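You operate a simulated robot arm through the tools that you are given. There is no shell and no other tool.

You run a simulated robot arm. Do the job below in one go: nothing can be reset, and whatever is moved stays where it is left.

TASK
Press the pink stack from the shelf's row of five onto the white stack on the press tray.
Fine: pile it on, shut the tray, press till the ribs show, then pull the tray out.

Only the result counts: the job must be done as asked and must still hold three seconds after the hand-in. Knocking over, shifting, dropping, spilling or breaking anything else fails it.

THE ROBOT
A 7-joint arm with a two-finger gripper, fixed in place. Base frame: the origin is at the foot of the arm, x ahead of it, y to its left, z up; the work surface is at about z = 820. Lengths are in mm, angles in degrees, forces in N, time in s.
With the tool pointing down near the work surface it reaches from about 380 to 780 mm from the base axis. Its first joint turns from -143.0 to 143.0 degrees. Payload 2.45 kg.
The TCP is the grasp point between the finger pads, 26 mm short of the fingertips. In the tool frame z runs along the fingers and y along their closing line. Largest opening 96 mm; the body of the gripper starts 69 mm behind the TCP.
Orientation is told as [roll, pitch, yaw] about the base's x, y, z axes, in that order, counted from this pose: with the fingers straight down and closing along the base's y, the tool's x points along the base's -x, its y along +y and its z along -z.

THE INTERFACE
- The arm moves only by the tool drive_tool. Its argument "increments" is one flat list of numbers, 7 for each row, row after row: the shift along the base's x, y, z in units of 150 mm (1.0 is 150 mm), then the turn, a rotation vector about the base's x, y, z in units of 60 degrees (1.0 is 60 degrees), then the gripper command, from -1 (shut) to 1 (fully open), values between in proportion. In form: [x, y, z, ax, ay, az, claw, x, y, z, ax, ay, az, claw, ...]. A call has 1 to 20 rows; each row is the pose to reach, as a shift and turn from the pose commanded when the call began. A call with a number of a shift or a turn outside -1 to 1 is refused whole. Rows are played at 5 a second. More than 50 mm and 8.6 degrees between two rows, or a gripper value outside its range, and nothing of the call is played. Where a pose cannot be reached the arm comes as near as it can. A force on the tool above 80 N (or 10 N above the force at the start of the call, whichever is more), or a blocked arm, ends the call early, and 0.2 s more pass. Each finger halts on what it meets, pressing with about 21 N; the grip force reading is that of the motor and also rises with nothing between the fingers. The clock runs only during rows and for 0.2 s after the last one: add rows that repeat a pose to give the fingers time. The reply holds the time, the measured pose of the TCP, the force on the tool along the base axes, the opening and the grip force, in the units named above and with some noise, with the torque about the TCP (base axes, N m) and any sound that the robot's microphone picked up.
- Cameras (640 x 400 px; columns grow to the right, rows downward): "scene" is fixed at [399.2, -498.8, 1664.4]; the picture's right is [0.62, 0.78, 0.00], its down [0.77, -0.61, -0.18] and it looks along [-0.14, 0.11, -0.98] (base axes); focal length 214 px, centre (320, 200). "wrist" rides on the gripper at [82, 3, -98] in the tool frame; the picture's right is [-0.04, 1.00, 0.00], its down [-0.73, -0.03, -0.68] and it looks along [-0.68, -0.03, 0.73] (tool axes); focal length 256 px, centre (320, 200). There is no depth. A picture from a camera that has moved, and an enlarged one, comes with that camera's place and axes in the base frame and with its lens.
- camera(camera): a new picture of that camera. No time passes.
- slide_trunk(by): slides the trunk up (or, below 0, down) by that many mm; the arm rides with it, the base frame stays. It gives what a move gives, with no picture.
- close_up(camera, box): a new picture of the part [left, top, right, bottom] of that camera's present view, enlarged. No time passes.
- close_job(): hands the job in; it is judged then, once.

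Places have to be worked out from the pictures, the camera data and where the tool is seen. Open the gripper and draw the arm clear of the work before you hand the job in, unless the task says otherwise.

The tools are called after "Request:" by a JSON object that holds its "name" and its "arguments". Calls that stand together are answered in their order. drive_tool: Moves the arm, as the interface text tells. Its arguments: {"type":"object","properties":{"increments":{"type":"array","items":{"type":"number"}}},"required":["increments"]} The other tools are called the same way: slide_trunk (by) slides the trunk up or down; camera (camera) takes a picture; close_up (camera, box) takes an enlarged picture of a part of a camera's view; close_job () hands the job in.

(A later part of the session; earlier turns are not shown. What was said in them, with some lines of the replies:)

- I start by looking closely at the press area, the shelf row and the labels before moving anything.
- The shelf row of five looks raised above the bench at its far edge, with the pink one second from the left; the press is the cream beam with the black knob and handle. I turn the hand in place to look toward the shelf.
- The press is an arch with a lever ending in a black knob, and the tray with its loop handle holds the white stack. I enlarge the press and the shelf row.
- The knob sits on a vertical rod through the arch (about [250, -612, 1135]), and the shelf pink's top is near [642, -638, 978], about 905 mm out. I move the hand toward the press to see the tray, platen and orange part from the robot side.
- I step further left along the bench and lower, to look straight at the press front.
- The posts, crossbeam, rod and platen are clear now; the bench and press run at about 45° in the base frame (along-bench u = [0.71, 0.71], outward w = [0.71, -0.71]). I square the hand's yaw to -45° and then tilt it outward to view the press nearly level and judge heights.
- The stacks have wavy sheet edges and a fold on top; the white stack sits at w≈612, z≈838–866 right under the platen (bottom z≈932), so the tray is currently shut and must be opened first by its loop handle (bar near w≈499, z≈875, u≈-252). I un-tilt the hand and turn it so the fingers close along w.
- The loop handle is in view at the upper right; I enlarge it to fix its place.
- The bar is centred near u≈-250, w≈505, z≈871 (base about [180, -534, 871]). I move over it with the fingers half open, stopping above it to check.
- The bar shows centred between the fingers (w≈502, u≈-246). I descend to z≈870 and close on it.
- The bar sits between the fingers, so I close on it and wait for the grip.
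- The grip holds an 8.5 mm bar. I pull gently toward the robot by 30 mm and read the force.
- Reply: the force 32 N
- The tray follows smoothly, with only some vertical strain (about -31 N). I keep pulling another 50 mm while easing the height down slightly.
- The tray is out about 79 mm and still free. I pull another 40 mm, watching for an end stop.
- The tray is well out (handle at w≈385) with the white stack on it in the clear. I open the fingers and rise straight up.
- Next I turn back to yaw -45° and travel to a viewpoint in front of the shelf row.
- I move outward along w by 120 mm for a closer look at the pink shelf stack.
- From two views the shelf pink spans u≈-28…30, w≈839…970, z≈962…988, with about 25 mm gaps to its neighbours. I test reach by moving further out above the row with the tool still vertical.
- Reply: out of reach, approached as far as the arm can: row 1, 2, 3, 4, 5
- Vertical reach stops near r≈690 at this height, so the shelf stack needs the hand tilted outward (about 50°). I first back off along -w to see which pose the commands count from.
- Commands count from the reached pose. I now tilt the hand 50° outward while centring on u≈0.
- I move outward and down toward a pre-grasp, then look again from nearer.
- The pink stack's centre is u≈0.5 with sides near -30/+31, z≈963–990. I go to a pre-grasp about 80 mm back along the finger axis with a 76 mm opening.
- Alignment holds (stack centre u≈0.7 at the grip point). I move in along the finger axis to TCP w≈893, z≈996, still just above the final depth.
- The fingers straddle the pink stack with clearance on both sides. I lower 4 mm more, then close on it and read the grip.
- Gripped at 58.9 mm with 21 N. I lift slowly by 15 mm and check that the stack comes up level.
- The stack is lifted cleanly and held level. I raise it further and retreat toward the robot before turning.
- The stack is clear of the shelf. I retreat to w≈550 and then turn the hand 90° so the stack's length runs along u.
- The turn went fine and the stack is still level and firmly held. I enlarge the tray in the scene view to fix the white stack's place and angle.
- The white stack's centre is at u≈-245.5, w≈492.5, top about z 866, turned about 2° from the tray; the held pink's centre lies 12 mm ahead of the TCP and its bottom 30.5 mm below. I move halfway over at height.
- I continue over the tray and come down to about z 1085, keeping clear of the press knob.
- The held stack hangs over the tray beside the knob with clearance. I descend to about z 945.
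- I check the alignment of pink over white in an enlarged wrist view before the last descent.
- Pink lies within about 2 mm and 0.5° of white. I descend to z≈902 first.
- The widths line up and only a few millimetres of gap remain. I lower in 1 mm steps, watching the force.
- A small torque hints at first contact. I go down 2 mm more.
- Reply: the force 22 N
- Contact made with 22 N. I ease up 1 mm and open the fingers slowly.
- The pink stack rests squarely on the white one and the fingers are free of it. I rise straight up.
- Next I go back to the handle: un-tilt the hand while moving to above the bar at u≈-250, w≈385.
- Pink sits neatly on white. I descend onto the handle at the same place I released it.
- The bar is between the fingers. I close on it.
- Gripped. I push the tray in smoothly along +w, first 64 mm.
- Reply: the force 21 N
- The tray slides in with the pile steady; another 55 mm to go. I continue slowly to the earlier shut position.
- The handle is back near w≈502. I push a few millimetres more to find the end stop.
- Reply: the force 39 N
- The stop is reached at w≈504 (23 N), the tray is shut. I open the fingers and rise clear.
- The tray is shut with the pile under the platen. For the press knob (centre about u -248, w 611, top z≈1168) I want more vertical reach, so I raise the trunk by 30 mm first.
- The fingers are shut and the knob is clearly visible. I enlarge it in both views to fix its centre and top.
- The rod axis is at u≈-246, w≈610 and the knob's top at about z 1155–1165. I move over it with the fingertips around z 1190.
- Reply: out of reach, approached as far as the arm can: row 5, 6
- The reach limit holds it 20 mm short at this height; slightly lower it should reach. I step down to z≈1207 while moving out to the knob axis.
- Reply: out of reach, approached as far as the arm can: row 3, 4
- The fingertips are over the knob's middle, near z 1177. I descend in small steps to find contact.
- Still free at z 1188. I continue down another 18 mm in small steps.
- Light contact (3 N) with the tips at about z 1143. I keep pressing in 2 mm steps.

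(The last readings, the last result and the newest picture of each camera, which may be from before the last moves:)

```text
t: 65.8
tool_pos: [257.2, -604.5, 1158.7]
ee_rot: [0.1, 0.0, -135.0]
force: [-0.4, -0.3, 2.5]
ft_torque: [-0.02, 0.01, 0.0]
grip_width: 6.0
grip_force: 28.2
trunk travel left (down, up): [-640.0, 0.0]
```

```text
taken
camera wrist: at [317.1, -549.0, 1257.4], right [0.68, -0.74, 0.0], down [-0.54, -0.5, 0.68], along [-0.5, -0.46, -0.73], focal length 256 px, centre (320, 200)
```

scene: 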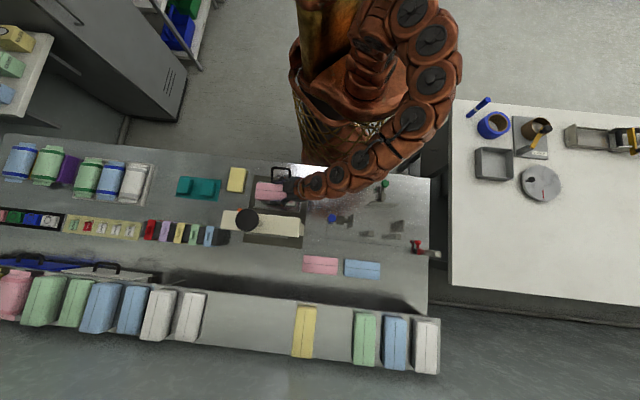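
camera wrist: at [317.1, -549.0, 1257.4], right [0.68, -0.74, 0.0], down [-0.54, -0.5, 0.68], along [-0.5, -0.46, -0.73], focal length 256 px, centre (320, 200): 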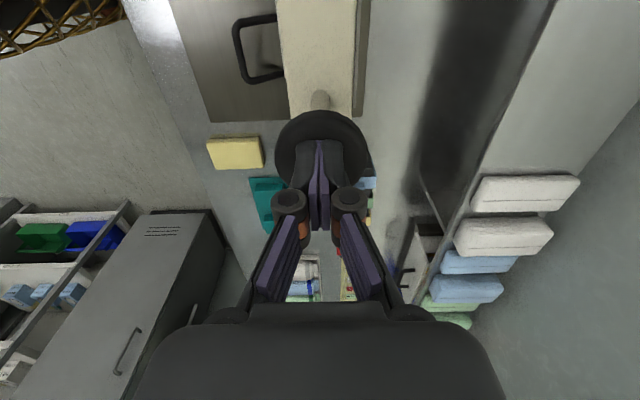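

The knob follows down freely under about 2.5 N. I press on another 16 mm and watch the force.

Request:
{"name": "drive_tool", "arguments": {"increments": [0, 0, -0.0133, 0, 0, 0, -1, 0, 0, -0.0267, 0, 0, 0, -1, 0, 0, -0.04, 0, 0, 0, -1, 0, 0, -0.0533, 0, 0, 0, -1, 0, 0, -0.0667, 0, 0, 0, -1, 0, 0, -0.08, 0, 0, 0, -1, 0, 0, -0.0933, 0, 0, 0, -1, 0, 0, -0.1067, 0, 0, 0, -1]}}

Request:
{"name": "camera", "arguments": {"camera": "wrist"}}

Request:
{"name": "close_up", "arguments": {"camera": "scene", "box": [190, 150, 340, 260]}}

```text
t: 67.5
tool_pos: [258.1, -604.3, 1144.8]
ee_rot: [0.3, -0.1, -135.0]
force: [0.3, 0.6, 16.9]
ft_torque: [-0.03, 0.06, -0.1]
grip_width: 6.0
grip_force: 28.6
trunk travel left (down, up): [-640.0, 0.0]
```

```text
taken
camera wrist: at [317.3, -549.4, 1243.2], right [0.68, -0.74, 0.0], down [-0.54, -0.49, 0.68], along [-0.5, -0.46, -0.73], focal length 256 px, centre (320, 200)
```

wrist: 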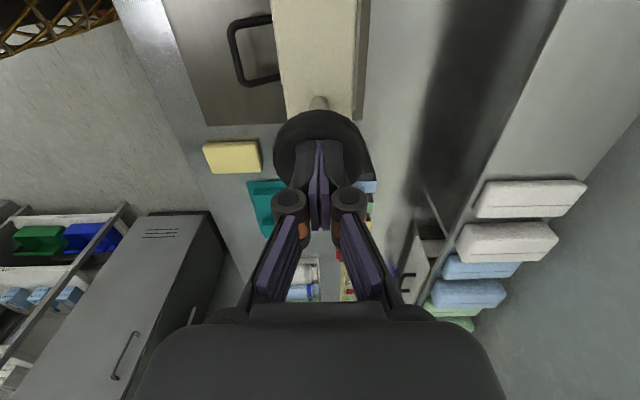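

```text
3.64 times, centred on (265, 205) of scene
camera zoom: at [399.2, -498.8, 1664.4], right [0.62, 0.78, 0.0], down [0.77, -0.61, -0.18], along [-0.14, 0.11, -0.98], focal length 780 px, centre (520, 182)
```

zoom: 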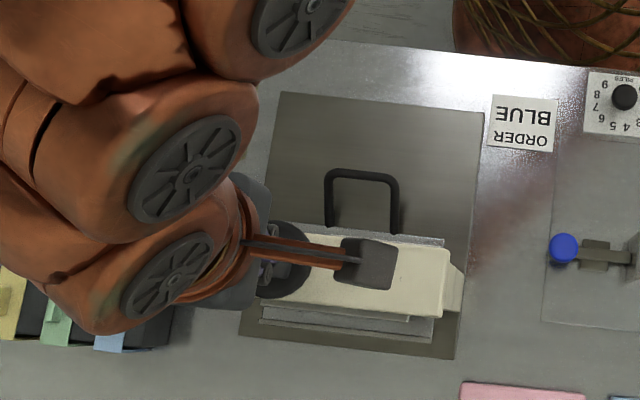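

Resistance begins at about 17 N as the platen meets the pile. I press on in 1 mm steps, checking force and any sound.

Request:
{"name": "drive_tool", "arguments": {"increments": [0, 0, -0.0067, 0, 0, 0, -1, 0, 0, -0.0133, 0, 0, 0, -1, 0, 0, -0.02, 0, 0, 0, -1, 0, 0, -0.02, 0, 0, 0, -1]}}

Request:
{"name": "close_up", "arguments": {"camera": "wrist", "box": [220, 0, 420, 150]}}

```text
t: 68.5
tool_pos: [258.6, -603.9, 1143.5]
ee_rot: [0.4, -0.3, -135.0]
force: [5.4, -20.0, 57.7]
ft_torque: [-0.58, 0.02, 0.05]
grip_width: 6.1
grip_force: 28.3
trunk travel left (down, up): [-640.0, 0.0]
```

```text
2.67 times, centred on (320, 75) of wrist
camera zoom: at [317.1, -548.7, 1241.9], right [0.68, -0.74, 0.01], down [-0.54, -0.49, 0.68], along [-0.5, -0.47, -0.73], focal length 683 px, centre (320, 533)
```

zoom: 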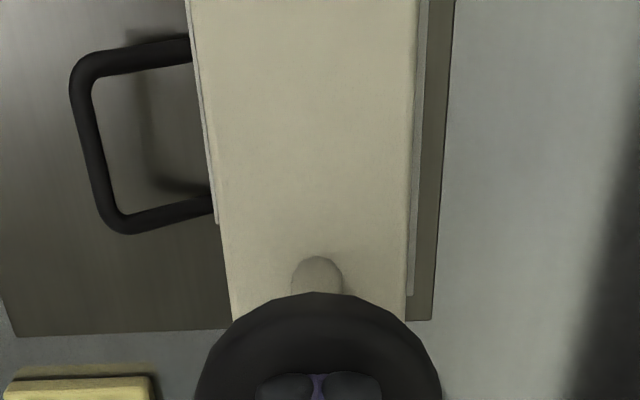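

The force climbs to 58 N with the platen on the pile. I look closely at what is visible of the pile and rod from the scene camera.

Request:
{"name": "close_up", "arguments": {"camera": "scene", "box": [240, 195, 320, 250]}}

Request:
{"name": "camera", "arguments": {"camera": "wrist"}}

```text
7.27 times, centred on (280, 222) of scene
camera zoom: at [399.2, -498.8, 1664.4], right [0.62, 0.78, 0.0], down [0.77, -0.61, -0.18], along [-0.14, 0.11, -0.98], focal length 1560 px, centre (611, 36)
```

zoom: 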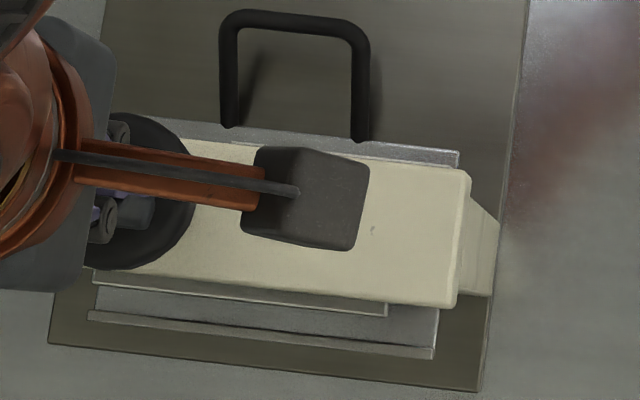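

```text
taken
camera wrist: at [317.1, -548.7, 1241.9], right [0.68, -0.74, 0.01], down [-0.54, -0.49, 0.68], along [-0.5, -0.47, -0.73], focal length 256 px, centre (320, 200)
```

wrist: 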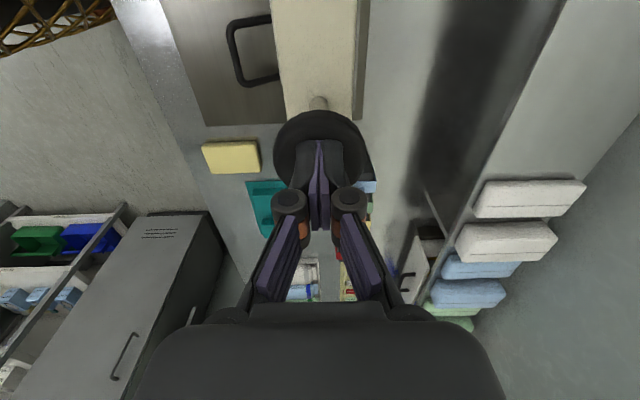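

The pile itself is hidden under the beam. I add a further millimetre in half-millimetre steps to raise the press force toward the 80 N limit, and listen for a sound.

Request:
{"name": "drive_tool", "arguments": {"increments": [0, 0, -0.0033, 0, 0, 0, -1, 0, 0, -0.0067, 0, 0, 0, -1, 0, 0, -0.0067, 0, 0, 0, -1, 0, 0, -0.0067, 0, 0, 0, -1]}}

```text
t: 69.5
tool_pos: [259.1, -605.3, 1146.1]
ee_rot: [0.8, -0.3, -135.1]
force: [-2.9, 7.5, 28.1]
ft_torque: [0.18, 0.13, -0.05]
grip_width: 6.1
grip_force: 28.5
trunk travel left (down, up): [-640.0, 0.0]
stopped in row 4: the force on the tool passed its limit at 82 N (the readings are from after the stop); the commanded pose is now the measured one
```

The force passed 82 N and the call stopped; no sound was reported. I lift off the knob and go look at the pile from the front to see whether any ribs show.

Request:
{"name": "drive_tool", "arguments": {"increments": [0, 0, 0.03, 0, 0, 0, -1, 0, 0, 0.1, 0, 0, 0, -1, 0, 0, 0.2, 0, 0, 0, -1, 0, 0, 0.3, 0, 0, 0, -1]}}

Request:
{"name": "camera", "arguments": {"camera": "wrist"}}

Request:
{"name": "close_up", "arguments": {"camera": "wrist", "box": [240, 60, 400, 180]}}

```text
t: 70.5
tool_pos: [259.2, -607.5, 1187.8]
ee_rot: [0.3, -0.1, -135.0]
force: [0.5, -0.2, 0.2]
ft_torque: [-0.03, 0.03, 0.0]
grip_width: 0.0
grip_force: 28.3
trunk travel left (down, up): [-640.0, 0.0]
```

```text
taken
camera wrist: at [318.3, -549.8, 1285.8], right [0.68, -0.73, 0.01], down [-0.54, -0.49, 0.68], along [-0.5, -0.47, -0.73], focal length 256 px, centre (320, 200)
```

wrist: 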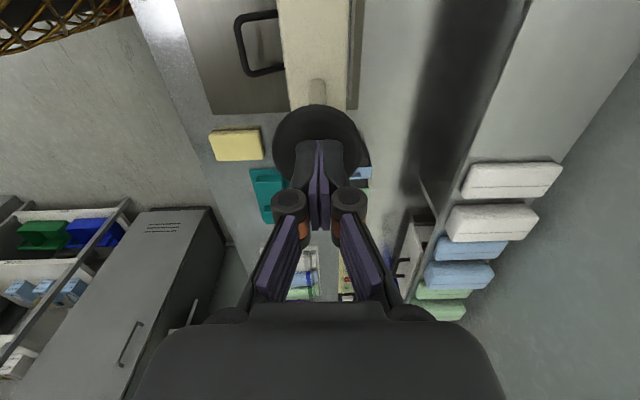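

```text
3.33 times, centred on (320, 120) of wrist
camera zoom: at [318.3, -549.8, 1285.8], right [0.68, -0.73, 0.01], down [-0.54, -0.49, 0.68], along [-0.5, -0.47, -0.73], focal length 853 px, centre (320, 467)
```

zoom: 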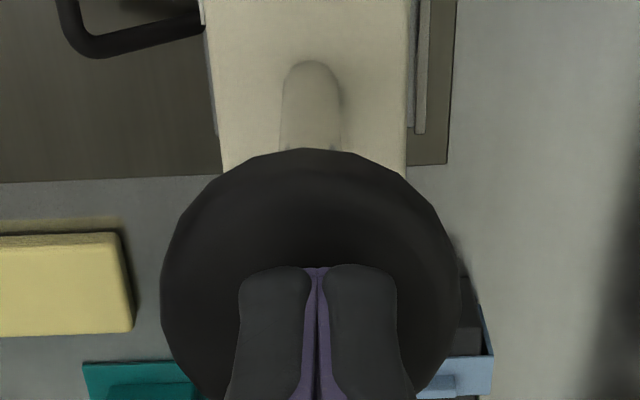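

The knob has sprung back up, so the platen is free again. I retreat to the front viewpoint used before to inspect the pile.

Request:
{"name": "drive_tool", "arguments": {"increments": [-0.13, 0.13, 0.1, 0, 0, 0, -1, -0.32, 0.33, 0.1, 0, 0, 0.125, -1, -0.5, 0.52, 0.05, 0, 0, 0.25, -1, -0.68, 0.7, -0.05, 0, 0, 0.375, -1, -0.82, 0.85, -0.15, 0, 0, 0.5, -1, -0.94, 0.967, -0.3, 0, 0, 0.625, -1, -0.94, 0.967, -0.4, 0, 0, 0.75, -1]}}

Request:
{"name": "drive_tool", "arguments": {"increments": [0, 0, -0.06, 0, 0, 0.125, -1, 0, 0, -0.12, 0, 0, 0.25, -1, 0, 0, -0.2, 0, 0, 0.375, -1, 0, 0, -0.3, 0, 0, 0.5, -1, 0, 0, -0.4, 0, 0, 0.625, -1, 0, 0, -0.5, 0, 0, 0.75, -1]}}

Request:
{"name": "drive_tool", "arguments": {"increments": [0, 0, -0.08, -0.094, -0.094, 0, -1, 0, 0, -0.16, -0.188, -0.188, 0, -1, 0, 0, -0.24, -0.283, -0.283, 0, -1, 0, 0, -0.32, -0.377, -0.377, 0, -1, 0, 0, -0.4, -0.471, -0.471, 0, -1]}}

Request:
{"name": "camera", "arguments": {"camera": "wrist"}}

```text
t: 72.1
tool_pos: [117.2, -463.1, 1126.6]
ee_rot: [0.6, -0.3, -89.9]
force: [-0.1, 0.0, -0.2]
ft_torque: [0.01, -0.02, 0.01]
grip_width: 0.0
grip_force: 28.3
trunk travel left (down, up): [-640.0, 0.0]
```

```text
t: 73.5
tool_pos: [118.6, -461.3, 1053.4]
ee_rot: [0.4, -0.1, -44.9]
force: [0.3, -1.0, 0.1]
ft_torque: [0.01, 0.01, -0.02]
grip_width: 0.1
grip_force: 28.7
trunk travel left (down, up): [-640.0, 0.0]
```

```text
t: 74.7
tool_pos: [118.9, -462.1, 991.2]
ee_rot: [0.6, -40.3, -45.0]
force: [-0.9, 0.6, -0.3]
ft_torque: [-0.02, 0.01, -0.01]
grip_width: 0.0
grip_force: 28.3
trunk travel left (down, up): [-640.0, 0.0]
```

```text
taken
camera wrist: at [31.2, -370.1, 1014.3], right [0.72, 0.69, 0.03], down [0.06, -0.11, 0.99], along [0.69, -0.72, -0.12], focal length 256 px, centre (320, 200)
```

wrist: 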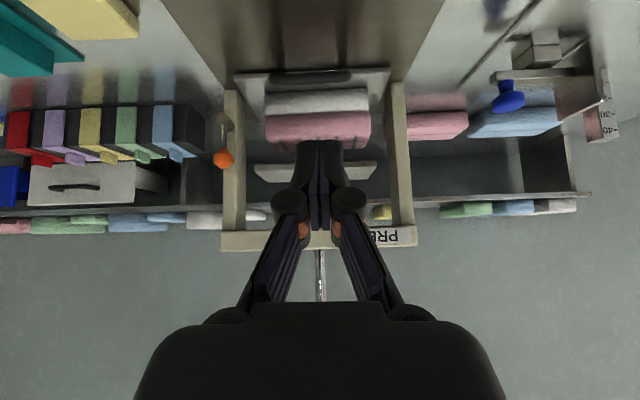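

Request:
{"name": "close_up", "arguments": {"camera": "wrist", "box": [210, 60, 430, 200]}}

Request:
{"name": "close_up", "arguments": {"camera": "wrist", "box": [250, 75, 390, 165]}}

```text
2.86 times, centred on (320, 130) of wrist
camera zoom: at [31.2, -370.1, 1014.3], right [0.72, 0.69, 0.03], down [0.06, -0.11, 0.99], along [0.69, -0.72, -0.12], focal length 731 px, centre (320, 400)
```

zoom: 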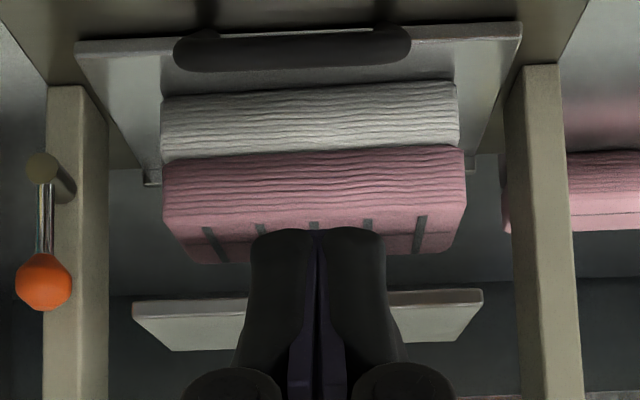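

```text
4.44 times, centred on (320, 120) of wrist
camera zoom: at [31.2, -370.1, 1014.3], right [0.72, 0.69, 0.03], down [0.06, -0.11, 0.99], along [0.69, -0.72, -0.12], focal length 1138 px, centre (320, 556)
```

zoom: 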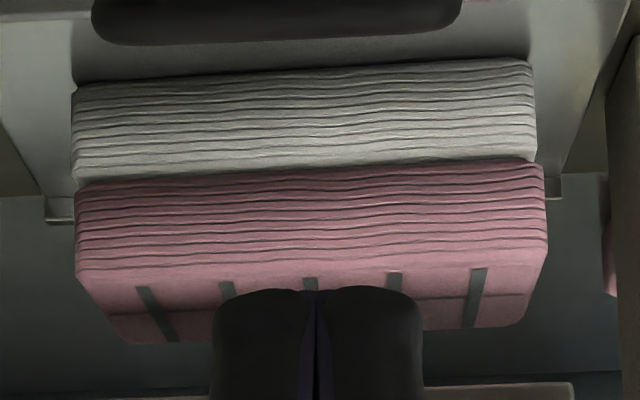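

Five dark ribs now show across the top of the pink stack, and the platen is back up. Next I turn the hand back to grip the handle and pull the tray out.

Request:
{"name": "drive_tool", "arguments": {"increments": [0, 0, 0.06, 0.094, 0.094, 0, -0.5, 0, 0, 0.12, 0.188, 0.188, 0, 0, 0, 0, 0.18, 0.283, 0.283, 0, 0, 0, 0, 0.24, 0.377, 0.377, 0, 0, 0, 0, 0.3, 0.471, 0.471, 0, 0]}}

Request:
{"name": "drive_tool", "arguments": {"increments": [0, 0, 0.0, 0, 0, -0.125, 0, 0, 0, 0.0, 0, 0, -0.25, 0, 0, 0, 0.0, 0, 0, -0.375, 0, 0, 0, 0, 0, 0, -0.5, 0, 0, 0, 0, 0, 0, -0.625, 0, 0, 0, 0, 0, 0, -0.75, 0]}}

Request:
{"name": "drive_tool", "arguments": {"increments": [0, 0, 0.0, 0, 0, -0.125, 0, 0, 0, 0.0, 0, 0, -0.25, 0, 0, 0, 0.0, 0, 0, -0.375, 0, 0, 0, 0, 0, 0, -0.5, 0, 0, 0, 0, 0, 0, -0.625, 0, 0, 0, 0, 0, 0, -0.75, 0]}}

Request:
{"name": "camera", "arguments": {"camera": "wrist"}}

```text
t: 75.9
tool_pos: [118.2, -461.8, 1037.6]
ee_rot: [0.4, 0.0, -45.0]
force: [0.3, 0.5, -0.9]
ft_torque: [0.02, -0.06, -0.01]
grip_width: 47.9
grip_force: 0.0
trunk travel left (down, up): [-640.0, 0.0]
```

```text
t: 77.3
tool_pos: [117.2, -461.2, 1037.9]
ee_rot: [0.4, -0.1, -90.2]
force: [0.4, -0.3, 0.6]
ft_torque: [0.0, -0.03, -0.02]
grip_width: 48.1
grip_force: 0.1
trunk travel left (down, up): [-640.0, 0.0]
```

```text
t: 78.7
tool_pos: [118.2, -461.8, 1038.3]
ee_rot: [0.5, -0.2, -135.2]
force: [-0.6, 0.2, 0.0]
ft_torque: [0.03, 0.03, -0.01]
grip_width: 48.2
grip_force: 0.0
trunk travel left (down, up): [-640.0, 0.0]
```

```text
taken
camera wrist: at [177.0, -404.9, 1135.2], right [0.68, -0.74, 0.01], down [-0.54, -0.49, 0.68], along [-0.5, -0.46, -0.73], focal length 256 px, centre (320, 200)
```

wrist: 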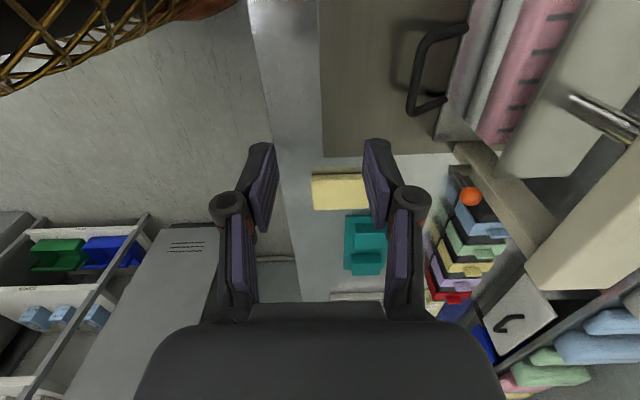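

The ribs are visible from here too. I move over the handle and then down onto it.

Request:
{"name": "drive_tool", "arguments": {"increments": [0.135, -0.158, -0.1, 0, 0, 0, 0, 0.27, -0.317, -0.25, 0, 0, 0, 0, 0.405, -0.475, -0.4, 0, 0, 0, 0, 0.405, -0.475, -0.52, 0, 0, 0, 0, 0.405, -0.475, -0.52, 0, 0, 0, 0]}}

Request:
{"name": "camera", "arguments": {"camera": "wrist"}}

```text
t: 79.9
tool_pos: [176.4, -534.9, 958.0]
ee_rot: [0.5, -0.3, -135.0]
force: [-0.2, -0.6, 0.4]
ft_torque: [0.01, 0.03, 0.02]
grip_width: 47.9
grip_force: 0.1
trunk travel left (down, up): [-640.0, 0.0]
```

```text
taken
camera wrist: at [236.7, -477.9, 1056.7], right [0.68, -0.74, 0.01], down [-0.54, -0.49, 0.68], along [-0.5, -0.47, -0.73], focal length 256 px, centre (320, 200)
```

wrist: 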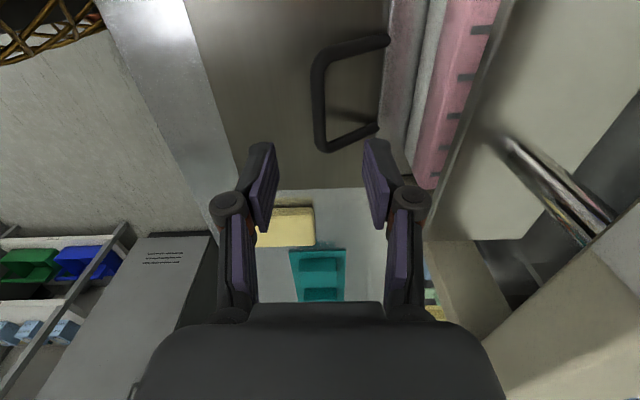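

The bar lies between the fingers as before. I descend to z≈870.

Request:
{"name": "drive_tool", "arguments": {"increments": [0.01, 0.005, -0.2, 0, 0, 0, 0, 0.01, 0.005, -0.4, 0, 0, 0, 0, 0.01, 0.005, -0.585, 0, 0, 0, 0, 0.01, 0.005, -0.585, 0, 0, 0, 0]}}

Request:
{"name": "camera", "arguments": {"camera": "wrist"}}

```text
t: 80.9
tool_pos: [178.8, -533.5, 872.0]
ee_rot: [0.5, -0.1, -134.9]
force: [-0.4, -0.2, -0.2]
ft_torque: [-0.02, 0.0, -0.01]
grip_width: 48.0
grip_force: 0.1
trunk travel left (down, up): [-640.0, 0.0]
```

```text
taken
camera wrist: at [237.1, -476.5, 969.7], right [0.68, -0.74, 0.01], down [-0.54, -0.49, 0.68], along [-0.5, -0.46, -0.73], focal length 256 px, centre (320, 200)
```

wrist: 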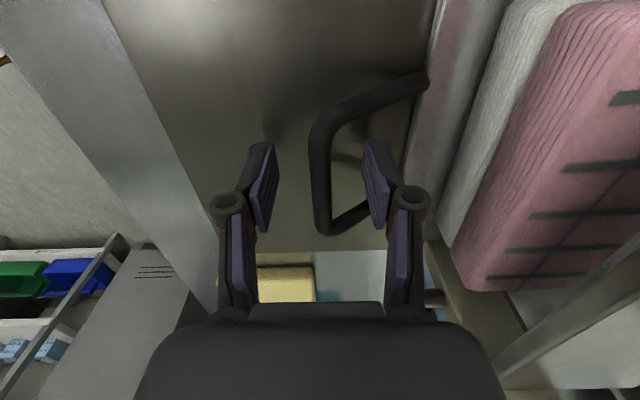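

The ribs are clear on the pink stack. I close on the bar.

Request:
{"name": "drive_tool", "arguments": {"increments": [0, 0, -0.01, 0, 0, 0, -0.2, 0, 0, -0.01, 0, 0, 0, -0.5, 0, 0, -0.01, 0, 0, 0, -0.8, 0, 0, -0.01, 0, 0, 0, -1, 0, 0, -0.01, 0, 0, 0, -1, 0, 0, -0.01, 0, 0, 0, -1]}}

Request:
{"name": "drive_tool", "arguments": {"increments": [-0.0189, 0.0189, 0, 0, 0, 0, -1, -0.0471, 0.0471, 0, 0, 0, 0, -1, -0.0849, 0.0849, 0, 0, 0, 0, -1, -0.1226, 0.1226, 0, 0, 0, 0, -1, -0.1603, 0.1603, 0, 0, 0, 0, -1, -0.198, 0.198, 0, 0, 0, 0, -1, -0.2357, 0.2357, 0, 0, 0, 0, -1, -0.264, 0.264, 0, 0, 0, 0, -1, -0.283, 0.283, 0, 0, 0, 0, -1]}}

Request:
{"name": "close_up", "arguments": {"camera": "scene", "box": [215, 150, 345, 250]}}

```text
t: 82.3
tool_pos: [178.1, -532.1, 871.2]
ee_rot: [0.4, -0.1, -134.9]
force: [1.4, -0.8, -1.8]
ft_torque: [-0.09, 0.11, 0.86]
grip_width: 8.5
grip_force: 36.7
trunk travel left (down, up): [-640.0, 0.0]
```

```text
t: 84.3
tool_pos: [137.3, -489.9, 870.1]
ee_rot: [0.5, -0.2, -135.1]
force: [-12.6, -12.9, 2.8]
ft_torque: [-0.25, 0.2, 0.86]
grip_width: 8.3
grip_force: 36.2
trunk travel left (down, up): [-640.0, 0.0]
```

```text
4.00 times, centred on (280, 200) of scene
camera zoom: at [399.2, -498.8, 1664.4], right [0.62, 0.78, 0.0], down [0.77, -0.61, -0.18], along [-0.14, 0.11, -0.98], focal length 858 px, centre (480, 200)
```

zoom: 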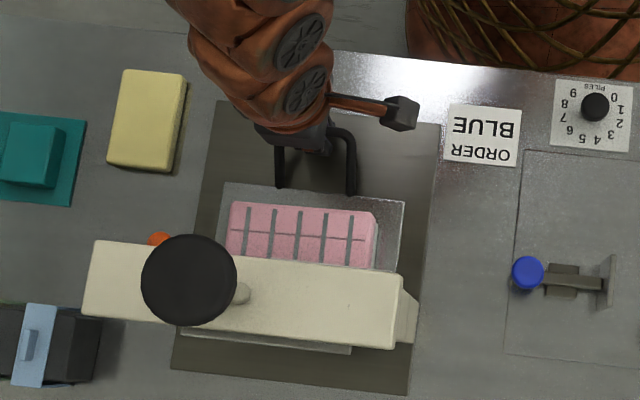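

The tray comes out with the ribbed pink stack in place. I pull on by another 60 mm.

Request:
{"name": "drive_tool", "arguments": {"increments": [-0.0259, 0.012, 0, 0, 0, 0, -1, -0.0541, 0.0401, 0, 0, 0, 0, -1, -0.0919, 0.0779, 0, 0, 0, 0, -1, -0.1296, 0.1156, 0, 0, 0, 0, -1, -0.1673, 0.1533, 0, 0, 0, 0, -1, -0.205, 0.191, 0, 0, 0, 0, -1, -0.2427, 0.2287, 0, 0, 0, 0, -1, -0.271, 0.257, 0, 0, 0, 0, -1, -0.289, 0.276, 0, 0, 0, 0, -1]}}

Request:
{"name": "close_up", "arguments": {"camera": "scene", "box": [215, 140, 345, 240]}}

```text
t: 86.3
tool_pos: [94.3, -447.7, 870.7]
ee_rot: [0.4, -0.1, -135.1]
force: [0.4, 0.9, 3.9]
ft_torque: [0.14, -0.15, 0.91]
grip_width: 8.4
grip_force: 36.0
trunk travel left (down, up): [-640.0, 0.0]
```

```text
4.00 times, centred on (280, 190) of scene
camera zoom: at [399.2, -498.8, 1664.4], right [0.62, 0.78, 0.0], down [0.77, -0.61, -0.18], along [-0.14, 0.11, -0.98], focal length 858 px, centre (480, 240)
```

zoom: 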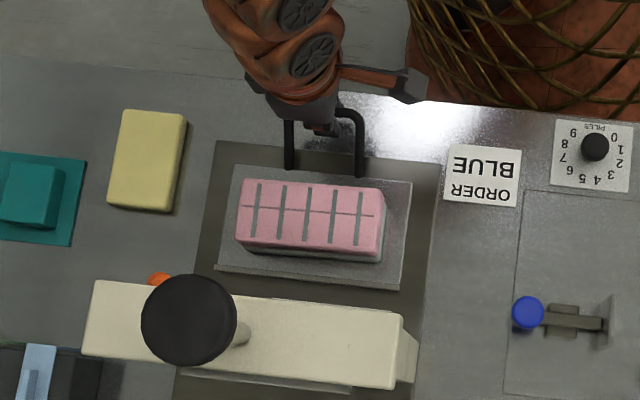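

The tray is out about 120 mm. I pull gently further, up to 16 mm, to find the outer stop.

Request:
{"name": "drive_tool", "arguments": {"increments": [-0.0141, 0.0141, 0, 0, 0, 0, -1, -0.0283, 0.0283, 0, 0, 0, 0, -1, -0.0424, 0.0424, 0, 0, 0, 0, -1, -0.0566, 0.0566, 0, 0, 0, 0, -1, -0.0566, 0.0566, 0, 0, 0, 0, -1]}}

```text
t: 87.5
tool_pos: [84.2, -438.4, 869.9]
ee_rot: [0.4, -0.3, -135.0]
force: [1.2, 0.6, 3.5]
ft_torque: [-0.21, 0.19, 0.88]
grip_width: 8.4
grip_force: 36.0
trunk travel left (down, up): [-640.0, 0.0]
```

Still free at 134 mm. I try 12 mm more, slowly.

Request:
{"name": "drive_tool", "arguments": {"increments": [-0.0141, 0.0141, 0, 0, 0, 0, -1, -0.0283, 0.0283, 0, 0, 0, 0, -1, -0.0424, 0.0424, 0, 0, 0, 0, -1, -0.0566, 0.0566, 0, 0, 0, 0, -1, -0.0566, 0.0566, 0, 0, 0, 0, -1]}}

Request:
{"name": "close_up", "arguments": {"camera": "scene", "box": [215, 140, 345, 240]}}

```text
t: 88.7
tool_pos: [80.8, -433.8, 869.8]
ee_rot: [0.6, -0.4, -135.1]
force: [45.7, -19.4, -8.2]
ft_torque: [-0.06, 0.33, 0.8]
grip_width: 8.8
grip_force: 36.1
trunk travel left (down, up): [-640.0, 0.0]
```

```text
4.00 times, centred on (280, 190) of scene
camera zoom: at [399.2, -498.8, 1664.4], right [0.62, 0.78, 0.0], down [0.77, -0.61, -0.18], along [-0.14, 0.11, -0.98], focal length 858 px, centre (480, 240)
```

zoom: 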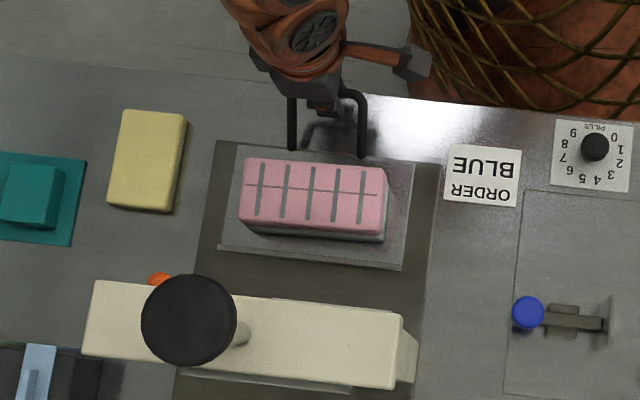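

The outer stop is reached (about 46 N) at 140 mm travel; the tray is fully out. I relax the pull, open the fingers, and rise.

Request:
{"name": "drive_tool", "arguments": {"increments": [0.0141, -0.0141, 0, 0, 0, 0, -1, 0.0283, -0.0283, 0, 0, 0, 0, -1, 0.0283, -0.0283, 0, 0, 0, 0, -0.5, 0.0283, -0.0283, 0, 0, 0, 0, 0, 0.0283, -0.0283, 0, 0, 0, 0, 0, 0.0283, -0.0283, 0, 0, 0, 0, 0]}}

Request:
{"name": "camera", "arguments": {"camera": "wrist"}}

```text
t: 90.1
tool_pos: [81.2, -435.0, 869.9]
ee_rot: [0.4, -0.1, -135.0]
force: [-0.3, 0.2, 0.1]
ft_torque: [0.02, 0.03, 0.0]
grip_width: 47.9
grip_force: 0.1
trunk travel left (down, up): [-640.0, 0.0]
```

```text
taken
camera wrist: at [140.3, -378.6, 968.1], right [0.68, -0.74, 0.01], down [-0.54, -0.49, 0.68], along [-0.5, -0.47, -0.73], focal length 256 px, centre (320, 200)
```

wrist: 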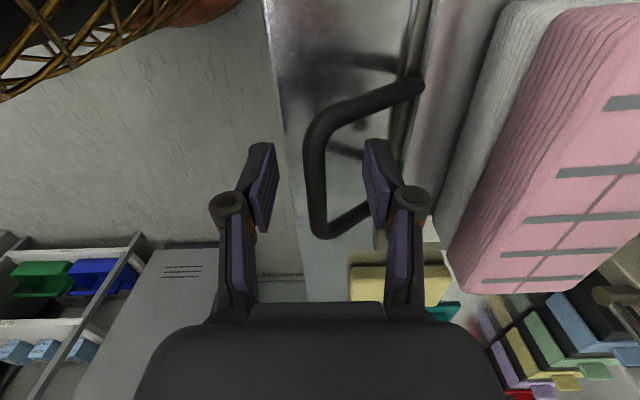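

The bar is free between the open fingers. I rise straight up and draw the arm clear of the bench.

Request:
{"name": "drive_tool", "arguments": {"increments": [0, 0, 0.2, 0, 0, 0, 0, 0, 0, 0.45, 0, 0, 0, 0, 0, 0, 0.7, 0, 0, 0, 0, 0, 0, 1.0, 0, 0, 0, 0.5]}}

Request:
{"name": "drive_tool", "arguments": {"increments": [0.1, 0.05, 0.2, 0, 0, 0.125, 1, 0.25, 0.1, 0.4, 0, 0, 0.25, 1, 0.4, 0.2, 0.6, 0, 0, 0.375, 1, 0.55, 0.3, 0.8, 0, 0, 0.5, 1, 0.7, 0.4, 0.9, 0, 0, 0.625, 1, 0.85, 0.5, 1.0, 0, 0, 0.75, 1]}}

Request:
{"name": "camera", "arguments": {"camera": "scene"}}

Request:
{"name": "close_up", "arguments": {"camera": "scene", "box": [215, 140, 345, 240]}}

Request:
{"name": "camera", "arguments": {"camera": "wrist"}}

```text
t: 91.1
tool_pos: [81.0, -434.0, 1020.6]
ee_rot: [0.5, -0.2, -135.1]
force: [0.0, -0.8, -0.3]
ft_torque: [0.03, 0.03, 0.0]
grip_width: 72.1
grip_force: 0.0
trunk travel left (down, up): [-640.0, 0.0]
```

```text
t: 92.5
tool_pos: [207.1, -358.1, 1168.7]
ee_rot: [0.4, -0.2, -89.9]
force: [-0.5, -0.8, 0.2]
ft_torque: [0.02, 0.02, 0.02]
grip_width: 96.2
grip_force: 0.0
trunk travel left (down, up): [-640.0, 0.0]
```

```text
taken
```

scene: 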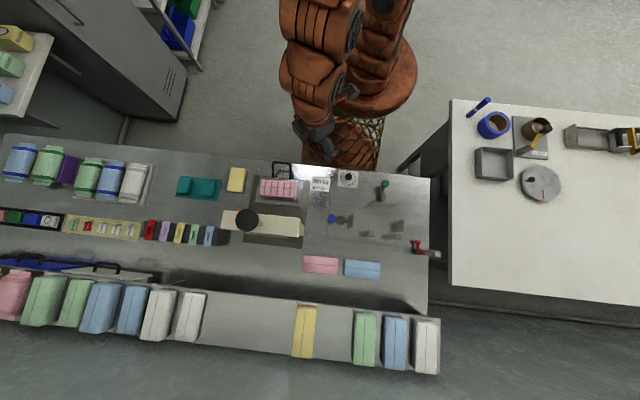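

```text
4.00 times, centred on (280, 190) of scene
camera zoom: at [399.2, -498.8, 1664.4], right [0.62, 0.78, 0.0], down [0.77, -0.61, -0.18], along [-0.14, 0.11, -0.98], focal length 858 px, centre (480, 240)
```

zoom: 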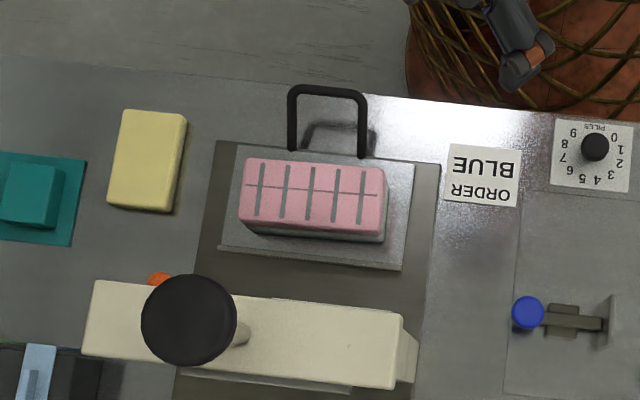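

```text
taken
camera wrist: at [209.1, -276.8, 1268.0], right [1.0, -0.04, 0.01], down [-0.03, -0.73, 0.68], along [-0.02, -0.68, -0.73], focal length 256 px, centre (320, 200)
```

wrist: 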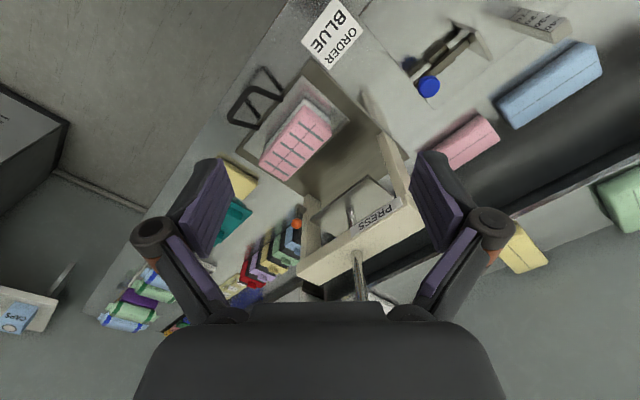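

The pink stack sits on the white one with five ribs showing, the tray is fully out, the platen is up, nothing else has moved, and the arm is open and clear. I hand the job in.

Request:
{"name": "close_job", "arguments": {}}

```text
The job is handed in.
```

The pink stack from the shelf's row of five is pressed onto the white stack. Five ribs show across its top, and the tray is pulled fully out. The job is handed in; I have no verdict back yet.

- **Piling:** The tray started out shut, so I pulled it out first. I then set the pink stack on the white one, aligned to within about 2 mm.
- **Pressing:** I pushed the tray in to its stop and pressed the knob until the force limit stopped the move at 82 N. The ribs were visible afterwards, and the platen sprang back up by itself.
- **At hand-in:** The tray was against its outer stop after about 140 mm of travel. The gripper was open and the arm clear of the work. In the last pictures I saw nothing else moved or knocked over.
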